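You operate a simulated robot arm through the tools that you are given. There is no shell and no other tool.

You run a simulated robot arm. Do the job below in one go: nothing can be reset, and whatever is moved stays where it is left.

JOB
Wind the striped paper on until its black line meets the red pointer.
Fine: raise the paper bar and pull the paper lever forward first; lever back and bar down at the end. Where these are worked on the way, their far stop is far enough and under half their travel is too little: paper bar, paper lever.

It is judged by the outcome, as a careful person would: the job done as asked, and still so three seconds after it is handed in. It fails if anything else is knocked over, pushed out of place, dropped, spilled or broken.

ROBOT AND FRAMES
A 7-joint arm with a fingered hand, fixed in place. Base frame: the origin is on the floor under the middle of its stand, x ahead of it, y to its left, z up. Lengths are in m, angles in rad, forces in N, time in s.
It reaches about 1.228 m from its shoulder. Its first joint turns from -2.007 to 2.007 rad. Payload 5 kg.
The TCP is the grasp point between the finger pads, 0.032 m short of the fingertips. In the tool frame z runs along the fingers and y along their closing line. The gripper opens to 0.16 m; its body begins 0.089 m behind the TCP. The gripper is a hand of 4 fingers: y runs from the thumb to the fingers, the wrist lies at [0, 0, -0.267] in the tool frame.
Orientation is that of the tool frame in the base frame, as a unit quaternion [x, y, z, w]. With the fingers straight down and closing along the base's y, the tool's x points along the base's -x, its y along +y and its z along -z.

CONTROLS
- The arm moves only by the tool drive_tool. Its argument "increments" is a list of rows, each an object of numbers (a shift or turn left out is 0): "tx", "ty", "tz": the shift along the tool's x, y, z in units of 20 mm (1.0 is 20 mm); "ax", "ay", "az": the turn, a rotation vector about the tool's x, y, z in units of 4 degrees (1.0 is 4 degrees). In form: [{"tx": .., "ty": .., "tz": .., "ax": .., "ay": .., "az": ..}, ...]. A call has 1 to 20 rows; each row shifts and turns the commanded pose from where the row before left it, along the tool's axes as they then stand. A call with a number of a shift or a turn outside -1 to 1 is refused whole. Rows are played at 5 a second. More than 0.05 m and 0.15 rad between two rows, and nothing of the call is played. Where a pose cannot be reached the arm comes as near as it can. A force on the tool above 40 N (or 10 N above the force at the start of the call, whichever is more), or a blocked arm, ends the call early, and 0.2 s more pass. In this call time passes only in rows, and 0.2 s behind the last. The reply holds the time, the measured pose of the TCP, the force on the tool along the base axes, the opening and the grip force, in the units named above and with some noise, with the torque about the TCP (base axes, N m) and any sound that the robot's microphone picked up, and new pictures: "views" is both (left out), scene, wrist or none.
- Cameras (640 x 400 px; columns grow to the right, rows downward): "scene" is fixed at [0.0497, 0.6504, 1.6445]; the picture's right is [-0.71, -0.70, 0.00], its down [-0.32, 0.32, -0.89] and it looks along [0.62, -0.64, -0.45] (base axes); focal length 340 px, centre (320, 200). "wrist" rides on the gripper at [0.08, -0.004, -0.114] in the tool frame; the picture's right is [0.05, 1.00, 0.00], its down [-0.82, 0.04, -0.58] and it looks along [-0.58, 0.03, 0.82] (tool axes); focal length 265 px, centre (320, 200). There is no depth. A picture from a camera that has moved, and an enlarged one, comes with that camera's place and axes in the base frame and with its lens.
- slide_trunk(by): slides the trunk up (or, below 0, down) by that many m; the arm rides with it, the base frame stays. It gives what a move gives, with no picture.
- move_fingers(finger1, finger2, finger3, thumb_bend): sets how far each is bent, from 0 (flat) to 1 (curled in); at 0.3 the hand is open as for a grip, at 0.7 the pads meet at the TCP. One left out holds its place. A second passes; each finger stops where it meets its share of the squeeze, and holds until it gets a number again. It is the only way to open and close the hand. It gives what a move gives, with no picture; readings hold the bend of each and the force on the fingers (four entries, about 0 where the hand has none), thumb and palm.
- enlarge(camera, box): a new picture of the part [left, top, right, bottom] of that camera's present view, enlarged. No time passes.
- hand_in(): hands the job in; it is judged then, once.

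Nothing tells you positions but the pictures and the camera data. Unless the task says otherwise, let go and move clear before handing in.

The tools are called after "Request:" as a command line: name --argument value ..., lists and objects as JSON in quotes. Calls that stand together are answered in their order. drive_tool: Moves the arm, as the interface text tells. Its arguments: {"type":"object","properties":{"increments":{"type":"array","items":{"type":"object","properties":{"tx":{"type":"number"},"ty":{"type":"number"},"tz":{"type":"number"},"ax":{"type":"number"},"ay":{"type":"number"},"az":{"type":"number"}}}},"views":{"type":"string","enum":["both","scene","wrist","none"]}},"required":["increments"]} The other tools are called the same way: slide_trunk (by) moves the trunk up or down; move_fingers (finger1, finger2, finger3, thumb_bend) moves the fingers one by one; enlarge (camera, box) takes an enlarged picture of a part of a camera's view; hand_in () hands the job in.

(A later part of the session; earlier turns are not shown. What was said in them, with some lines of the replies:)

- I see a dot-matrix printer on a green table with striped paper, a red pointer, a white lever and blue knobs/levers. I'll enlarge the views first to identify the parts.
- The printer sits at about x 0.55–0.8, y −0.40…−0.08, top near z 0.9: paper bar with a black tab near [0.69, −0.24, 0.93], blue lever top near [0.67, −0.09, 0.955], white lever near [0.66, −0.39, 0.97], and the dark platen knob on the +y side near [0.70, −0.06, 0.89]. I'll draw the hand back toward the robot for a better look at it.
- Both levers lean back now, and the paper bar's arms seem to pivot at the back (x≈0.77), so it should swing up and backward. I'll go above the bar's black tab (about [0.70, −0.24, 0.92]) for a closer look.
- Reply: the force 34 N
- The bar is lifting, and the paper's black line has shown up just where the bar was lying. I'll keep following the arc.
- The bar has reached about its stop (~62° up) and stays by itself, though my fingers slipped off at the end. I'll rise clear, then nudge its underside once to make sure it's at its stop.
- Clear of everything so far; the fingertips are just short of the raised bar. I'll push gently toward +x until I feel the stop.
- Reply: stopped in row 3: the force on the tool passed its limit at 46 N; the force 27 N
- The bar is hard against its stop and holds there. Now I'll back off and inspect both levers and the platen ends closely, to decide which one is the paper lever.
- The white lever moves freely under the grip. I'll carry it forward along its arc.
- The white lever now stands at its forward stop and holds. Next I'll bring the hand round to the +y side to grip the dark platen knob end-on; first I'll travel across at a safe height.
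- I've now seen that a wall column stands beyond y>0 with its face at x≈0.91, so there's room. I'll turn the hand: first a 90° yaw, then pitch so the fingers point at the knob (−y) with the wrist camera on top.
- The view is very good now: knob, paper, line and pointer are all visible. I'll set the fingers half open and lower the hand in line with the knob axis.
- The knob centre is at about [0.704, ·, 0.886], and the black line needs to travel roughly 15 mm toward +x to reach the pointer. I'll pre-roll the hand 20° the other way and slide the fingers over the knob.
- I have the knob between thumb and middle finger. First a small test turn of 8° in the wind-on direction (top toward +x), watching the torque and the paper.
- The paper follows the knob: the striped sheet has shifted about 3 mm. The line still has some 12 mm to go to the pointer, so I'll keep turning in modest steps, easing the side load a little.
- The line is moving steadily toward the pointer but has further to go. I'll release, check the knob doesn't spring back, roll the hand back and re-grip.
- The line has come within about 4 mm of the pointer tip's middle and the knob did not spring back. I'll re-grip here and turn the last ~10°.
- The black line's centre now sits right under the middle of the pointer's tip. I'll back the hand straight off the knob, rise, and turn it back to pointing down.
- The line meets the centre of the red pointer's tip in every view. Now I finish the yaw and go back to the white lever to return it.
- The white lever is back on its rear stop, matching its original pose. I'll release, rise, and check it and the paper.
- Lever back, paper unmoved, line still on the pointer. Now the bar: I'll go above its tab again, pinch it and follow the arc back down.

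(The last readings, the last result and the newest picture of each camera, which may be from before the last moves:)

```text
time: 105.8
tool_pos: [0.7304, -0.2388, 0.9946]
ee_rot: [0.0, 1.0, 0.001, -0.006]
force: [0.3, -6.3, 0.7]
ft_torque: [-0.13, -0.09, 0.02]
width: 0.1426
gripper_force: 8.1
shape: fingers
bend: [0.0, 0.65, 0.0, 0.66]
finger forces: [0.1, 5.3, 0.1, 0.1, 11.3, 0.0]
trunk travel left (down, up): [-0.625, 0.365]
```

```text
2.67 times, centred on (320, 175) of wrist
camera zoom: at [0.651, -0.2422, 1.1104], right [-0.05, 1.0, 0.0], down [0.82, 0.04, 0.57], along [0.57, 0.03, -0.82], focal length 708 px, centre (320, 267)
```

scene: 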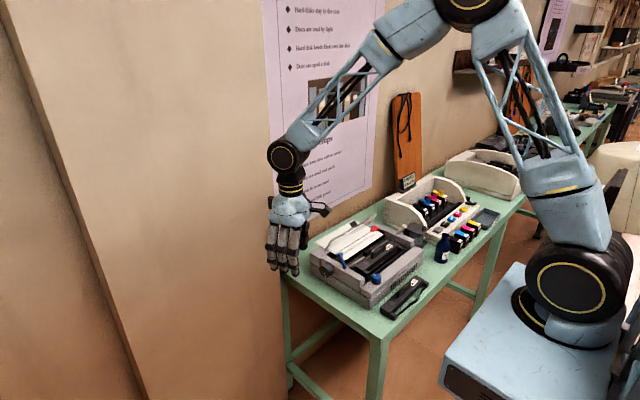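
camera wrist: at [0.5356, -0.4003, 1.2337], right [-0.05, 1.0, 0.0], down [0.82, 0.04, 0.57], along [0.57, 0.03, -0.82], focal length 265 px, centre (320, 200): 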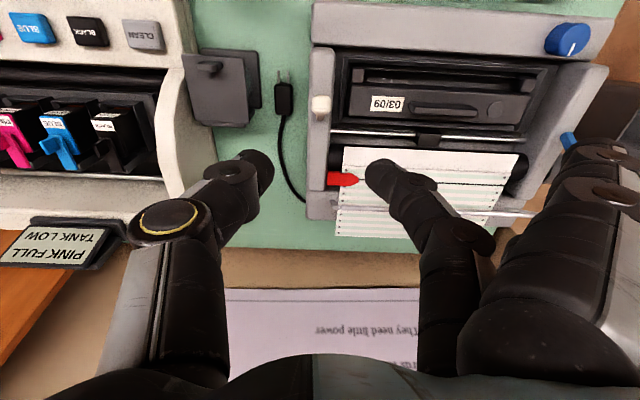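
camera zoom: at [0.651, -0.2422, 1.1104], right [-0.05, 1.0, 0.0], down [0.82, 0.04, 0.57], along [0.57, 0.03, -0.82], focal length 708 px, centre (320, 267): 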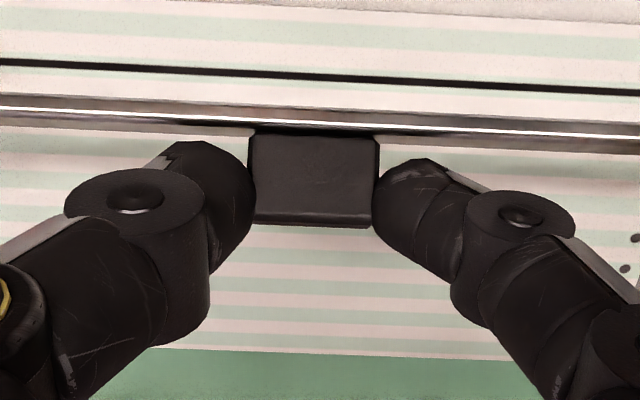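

Request:
drive_tool --increments '[{"tx": 0.28, "tz": 0.2}, {"tx": 0.26, "tz": 0.23}, {"tx": 0.235, "tz": 0.255}, {"tx": 0.21, "tz": 0.275}]' --views "none"

Request:
enlarge --camera "scene" --box '[325, 205, 395, 260]'

```text
time: 106.8
tool_pos: [0.7103, -0.2392, 0.9753]
ee_rot: [0.0, 1.0, 0.001, -0.006]
force: [-4.5, -6.3, 3.6]
ft_torque: [-0.15, 0.06, -0.06]
width: 0.1426
gripper_force: 9.3
shape: fingers
bend: [0.0, 0.65, 0.0, 0.66]
finger forces: [0.1, 6.0, 0.1, 0.1, 12.8, 0.0]
trunk travel left (down, up): [-0.625, 0.365]
```

```text
7.27 times, centred on (360, 232) of scene
camera zoom: at [0.0497, 0.6504, 1.6445], right [-0.71, -0.7, 0.0], down [-0.32, 0.32, -0.89], along [0.62, -0.64, -0.45], focal length 2476 px, centre (29, -36)
```

zoom: 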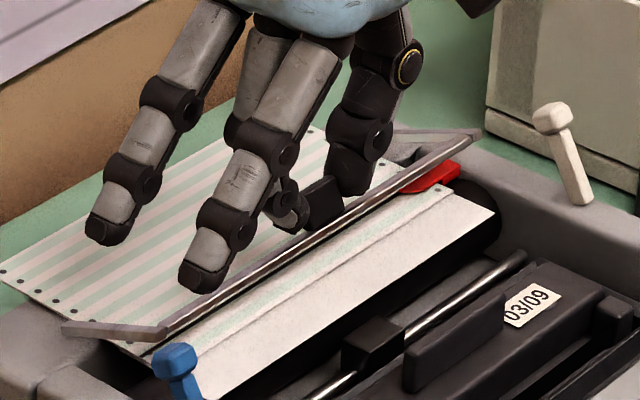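

Request:
drive_tool --increments '[{"tx": 0.15, "tz": 0.295}, {"tx": 0.13, "tz": 0.315}, {"tx": 0.1, "tz": 0.32}]' --views "none"

Request:
enlarge --camera "scene" --box '[325, 215, 395, 270]'

Request:
enlarge --camera "wrist" --box '[160, 60, 480, 260]'

```text
time: 107.6
tool_pos: [0.7017, -0.2392, 0.9576]
ee_rot: [-0.001, 1.0, 0.001, -0.005]
force: [-10.1, -6.0, 3.3]
ft_torque: [-0.13, 0.23, -0.05]
width: 0.1423
gripper_force: 9.5
shape: fingers
bend: [0.0, 0.65, 0.0, 0.66]
finger forces: [0.0, 6.3, 0.1, 0.0, 12.0, 0.0]
trunk travel left (down, up): [-0.625, 0.365]
```

```text
7.27 times, centred on (360, 242) of scene
camera zoom: at [0.0497, 0.6504, 1.6445], right [-0.71, -0.7, 0.0], down [-0.32, 0.32, -0.89], along [0.62, -0.64, -0.45], focal length 2476 px, centre (29, -109)
```

zoom: 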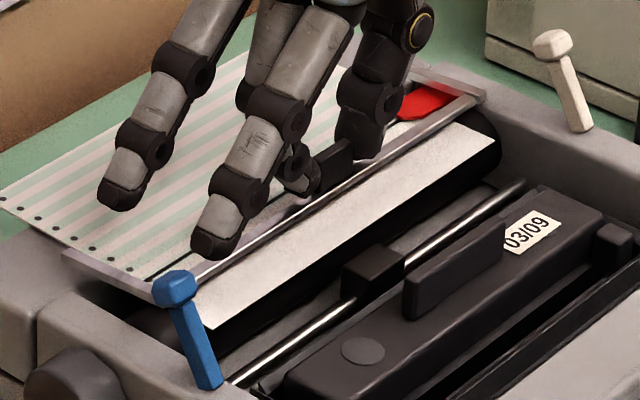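

```text
2.00 times, centred on (320, 160) of wrist
camera zoom: at [0.6224, -0.2423, 1.0736], right [-0.05, 1.0, 0.0], down [0.82, 0.04, 0.57], along [0.57, 0.03, -0.82], focal length 531 px, centre (320, 280)
```

zoom: 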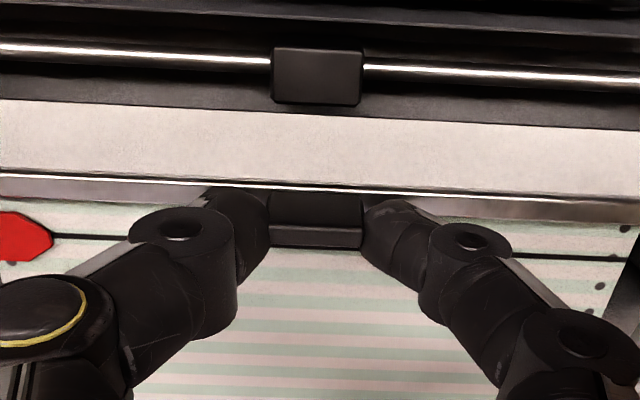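

Request:
drive_tool --increments '[{"tx": 0.12, "tz": 0.15}, {"tx": 0.04, "tz": 0.12}]' --views "none"

Request:
enlarge --camera "scene" --box '[325, 215, 395, 270]'

```text
time: 108.2
tool_pos: [0.6999, -0.2378, 0.9529]
ee_rot: [0.0, 1.0, 0.002, -0.005]
force: [-6.9, -4.7, 3.7]
ft_torque: [-0.1, 0.12, -0.03]
width: 0.1423
gripper_force: 9.0
shape: fingers
bend: [0.0, 0.65, 0.0, 0.66]
finger forces: [0.0, 6.5, 0.0, 0.0, 11.5, 0.1]
trunk travel left (down, up): [-0.625, 0.365]
```

```text
7.27 times, centred on (360, 242) of scene
camera zoom: at [0.0497, 0.6504, 1.6445], right [-0.71, -0.7, 0.0], down [-0.32, 0.32, -0.89], along [0.62, -0.64, -0.45], focal length 2476 px, centre (29, -109)
```

zoom: 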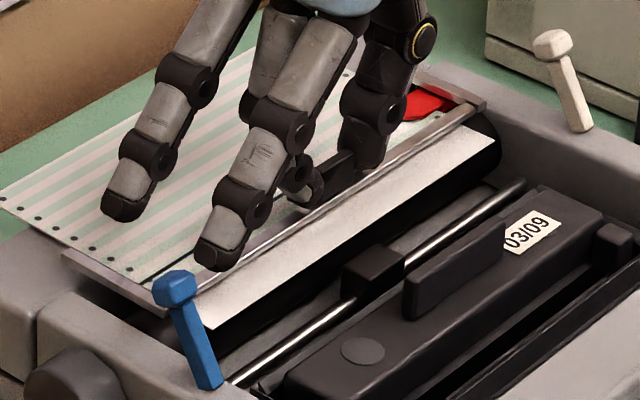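

Request:
drive_tool --increments '[{"tx": 0.05, "tz": 0.1}, {"tx": 0.03, "tz": 0.1}]' --views "none"

Request:
move_fingers --finger2 0.58 --thumb_bend 0.58

Request:
enlarge --camera "scene" --box '[325, 215, 395, 270]'

Request:
enlarge --camera "wrist" --box '[200, 100, 440, 250]'

```text
time: 108.8
tool_pos: [0.6983, -0.2392, 0.9498]
ee_rot: [0.001, 1.0, -0.001, -0.004]
force: [0.2, -6.5, 14.2]
ft_torque: [-0.19, -0.06, -0.02]
width: 0.1417
gripper_force: 10.9
shape: fingers
bend: [0.0, 0.66, 0.0, 0.67]
finger forces: [0.0, 8.0, 0.1, 0.0, 14.2, 0.0]
trunk travel left (down, up): [-0.625, 0.365]
```

```text
time: 109.5
tool_pos: [0.6984, -0.2364, 0.9504]
ee_rot: [0.0, 1.0, 0.0, -0.003]
force: [-2.4, 2.7, 18.8]
ft_torque: [-0.33, 0.02, -0.06]
width: 0.1484
gripper_force: 9.8
shape: fingers
bend: [0.0, 0.58, 0.0, 0.59]
finger forces: [0.0, 4.1, 0.0, 0.0, 15.1, 0.0]
trunk travel left (down, up): [-0.625, 0.365]
stopped: the force on the tool passed its limit at 53 N (the readings are from after the stop); the commanded pose is now the measured one
```

```text
7.27 times, centred on (360, 242) of scene
camera zoom: at [0.0497, 0.6504, 1.6445], right [-0.71, -0.7, 0.0], down [-0.32, 0.32, -0.89], along [0.62, -0.64, -0.45], focal length 2476 px, centre (29, -109)
```

zoom: 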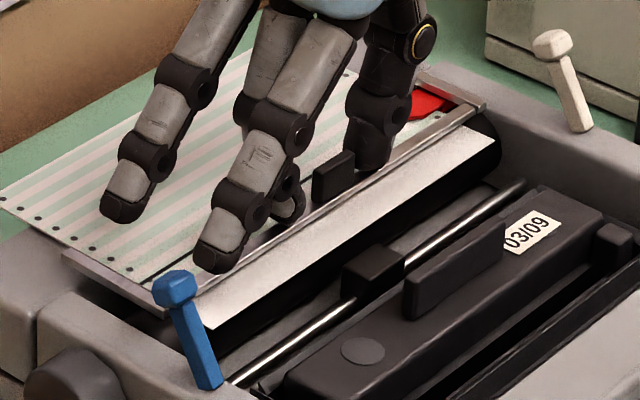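

```text
2.67 times, centred on (320, 175) of wrist
camera zoom: at [0.6192, -0.2415, 1.0672], right [-0.05, 1.0, 0.0], down [0.82, 0.04, 0.57], along [0.57, 0.03, -0.82], focal length 708 px, centre (320, 267)
```

zoom: 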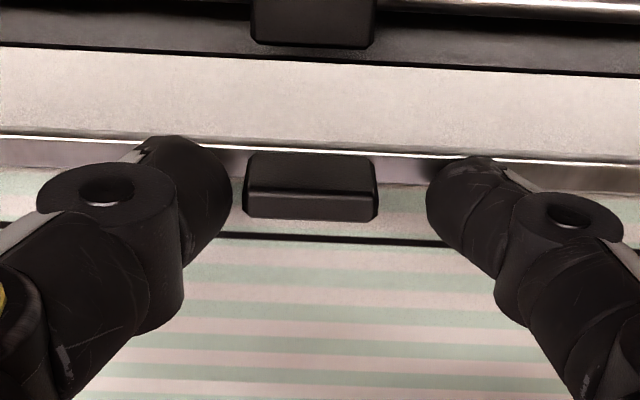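

The bar is back down against its stop. I'll lift the hand straight up and away and check everything.

Request:
drive_tool --increments '[{"tz": -0.5}, {"tz": -1}, {"tz": -1}, {"tz": -1}, {"tz": -1}, {"tz": -1}, {"tz": -1}, {"tz": -1}, {"tx": 1}, {"tx": 1}, {"tx": 1}, {"tx": 1}, {"tx": 1}, {"tx": 1}, {"tx": 1}, {"tx": 1}]' --views "both"

Request:
enlarge --camera "scene" --box '[305, 215, 430, 315]'

Request:
enlarge --camera "wrist" --box '[220, 60, 480, 240]'

```text
time: 112.9
tool_pos: [0.5405, -0.2384, 1.1001]
ee_rot: [0.0, 1.0, 0.0, -0.003]
force: [0.0, 0.4, 0.7]
ft_torque: [0.0, -0.03, -0.03]
width: 0.1533
gripper_force: 0.1
shape: fingers
bend: [0.0, 0.57, 0.0, 0.57]
finger forces: [0.0, 0.0, 0.0, 0.0, 0.0, 0.0]
trunk travel left (down, up): [-0.625, 0.365]
camera wrist: at [0.4602, -0.2414, 1.2161], right [-0.05, 1.0, 0.0], down [0.82, 0.04, 0.57], along [0.57, 0.03, -0.82], focal length 265 px, centre (320, 200)
```

scene: 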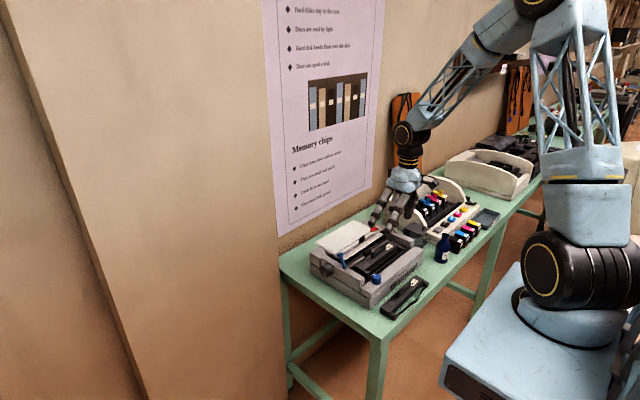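
wrist: 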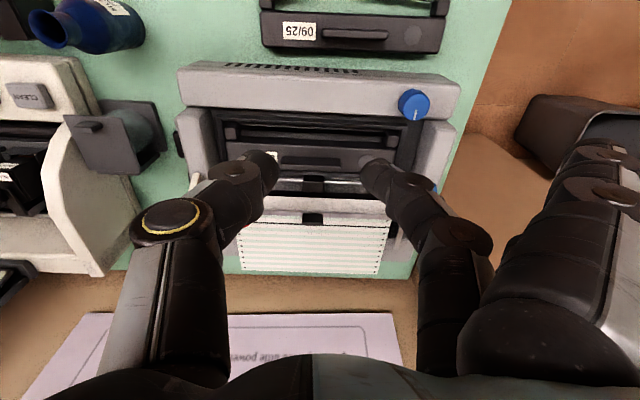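

```text
4.00 times, centred on (368, 265) of scene
camera zoom: at [0.0497, 0.6504, 1.6445], right [-0.71, -0.7, 0.0], down [-0.32, 0.32, -0.89], along [0.62, -0.64, -0.45], focal length 1362 px, centre (130, -60)
```

zoom: 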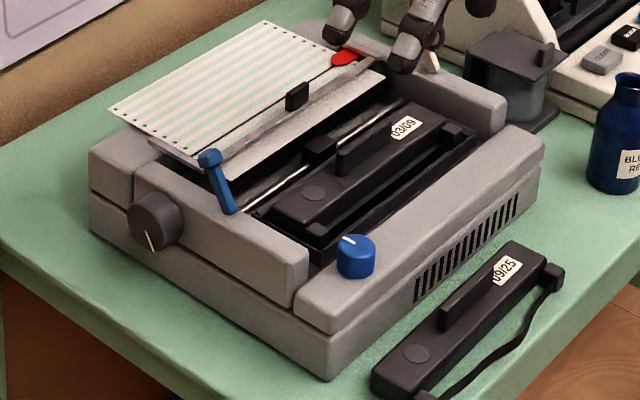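

```text
2.22 times, centred on (350, 150) of wrist
camera zoom: at [0.4602, -0.2414, 1.2161], right [-0.05, 1.0, 0.0], down [0.82, 0.04, 0.57], along [0.57, 0.03, -0.82], focal length 590 px, centre (253, 311)
```

zoom: 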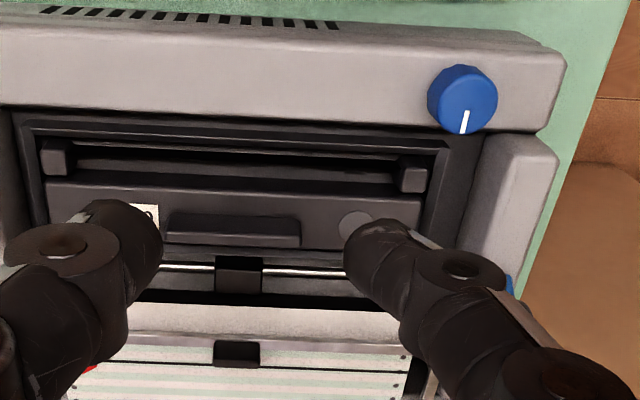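

Request:
drive_tool --increments '[{"tz": -1}, {"tz": -1}, {"tz": -1}, {"tz": -1}, {"tz": -1}, {"tz": -1}, {"tz": -1}, {"tz": -1}]' --views "none"

Request:
move_fingers --finger1 0.3 --finger2 0.3 --finger3 0.3 --thumb_bend 0.3

Request:
enlarge --camera "scene" --box '[305, 215, 430, 315]'

Request:
enlarge --camera "wrist" --box '[220, 100, 440, 240]'

Request:
enlarge --camera "scene" --box '[360, 210, 400, 240]'

```text
time: 114.7
tool_pos: [0.5423, -0.2376, 1.2625]
ee_rot: [0.0, 1.0, 0.001, -0.004]
force: [0.1, 0.6, -0.7]
ft_torque: [-0.04, 0.03, -0.01]
width: 0.1537
gripper_force: 0.2
shape: fingers
bend: [0.0, 0.57, 0.0, 0.57]
finger forces: [0.0, 0.0, 0.1, 0.0, 0.1, 0.0]
trunk travel left (down, up): [-0.625, 0.365]
```

```text
time: 115.7
tool_pos: [0.5442, -0.2389, 1.2612]
ee_rot: [0.0, 1.0, 0.0, -0.005]
force: [-0.3, -0.3, -0.6]
ft_torque: [0.02, -0.01, 0.0]
width: 0.1708
gripper_force: 0.1
shape: fingers
bend: [0.3, 0.3, 0.3, 0.3]
finger forces: [0.1, 0.1, 0.0, 0.0, 0.0, 0.1]
trunk travel left (down, up): [-0.625, 0.365]
```

```text
4.00 times, centred on (368, 265) of scene
camera zoom: at [0.0497, 0.6504, 1.6445], right [-0.71, -0.7, 0.0], down [-0.32, 0.32, -0.89], along [0.62, -0.64, -0.45], focal length 1362 px, centre (130, -60)
```

zoom: 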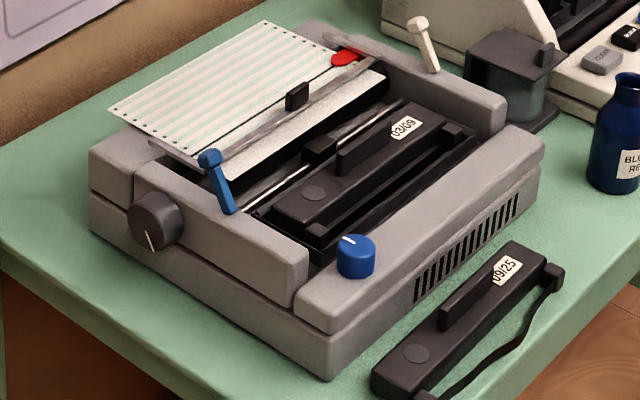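

```text
2.86 times, centred on (330, 170) of wrist
camera zoom: at [0.4632, -0.2421, 1.3771], right [-0.05, 1.0, 0.0], down [0.82, 0.04, 0.57], along [0.57, 0.03, -0.82], focal length 758 px, centre (291, 286)
```

zoom: 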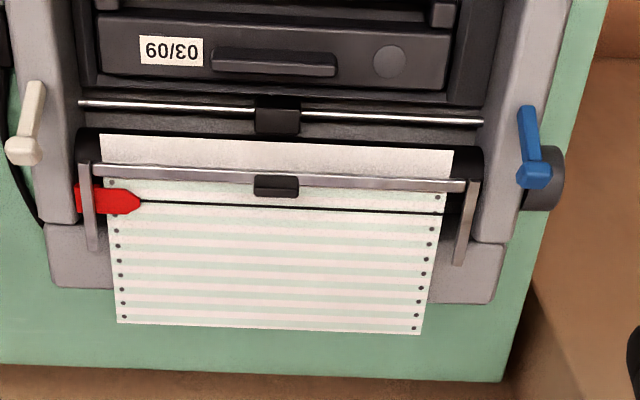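

```text
13.33 times, centred on (380, 225) of scene
camera zoom: at [0.0497, 0.6504, 1.6445], right [-0.71, -0.7, 0.0], down [-0.32, 0.32, -0.89], along [0.62, -0.64, -0.45], focal length 4539 px, centre (-480, -133)
```

zoom: 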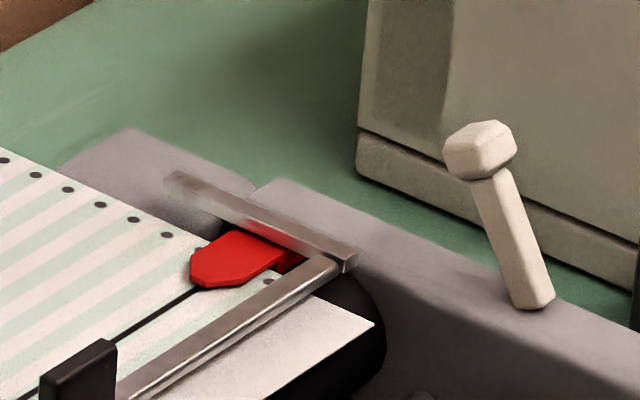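

The printer is as asked: the black line meets the tip of the red pointer. The paper bar is down, the white paper lever is back on its rear stop, and nothing else has moved. The hand is clear, so I'm handing in. One doubt remains: the two levers carry no labels, so taking the white one as the paper lever was my judgement; with it forward, the paper followed the knob.

Request:
hand_in

```text
The job is handed in.
```

The black line on the striped paper now meets the tip of the red pointer, and I've handed the job in.

- **Order followed:** I raised the paper bar to its stop and pulled the lever to its forward stop. Then I wound the paper on with the dark knob at the printer's side.
- **Finished state:** The lever is back on its rear stop and the bar is down. Both looked the same as at the start in the last pictures. The line stayed on the pointer through those last two steps.
- **Everything else:** Nothing else on the table looked moved, and the hand is well clear.

**Lever choice:** The printer has two similar unlabelled levers, a white one and a blue one. I took the white one as the paper lever and never moved the blue one. With the white lever forward the paper followed the knob, but I didn't check whether it would also have moved with that lever back. If the blue one is the paper lever, that step wasn't done.
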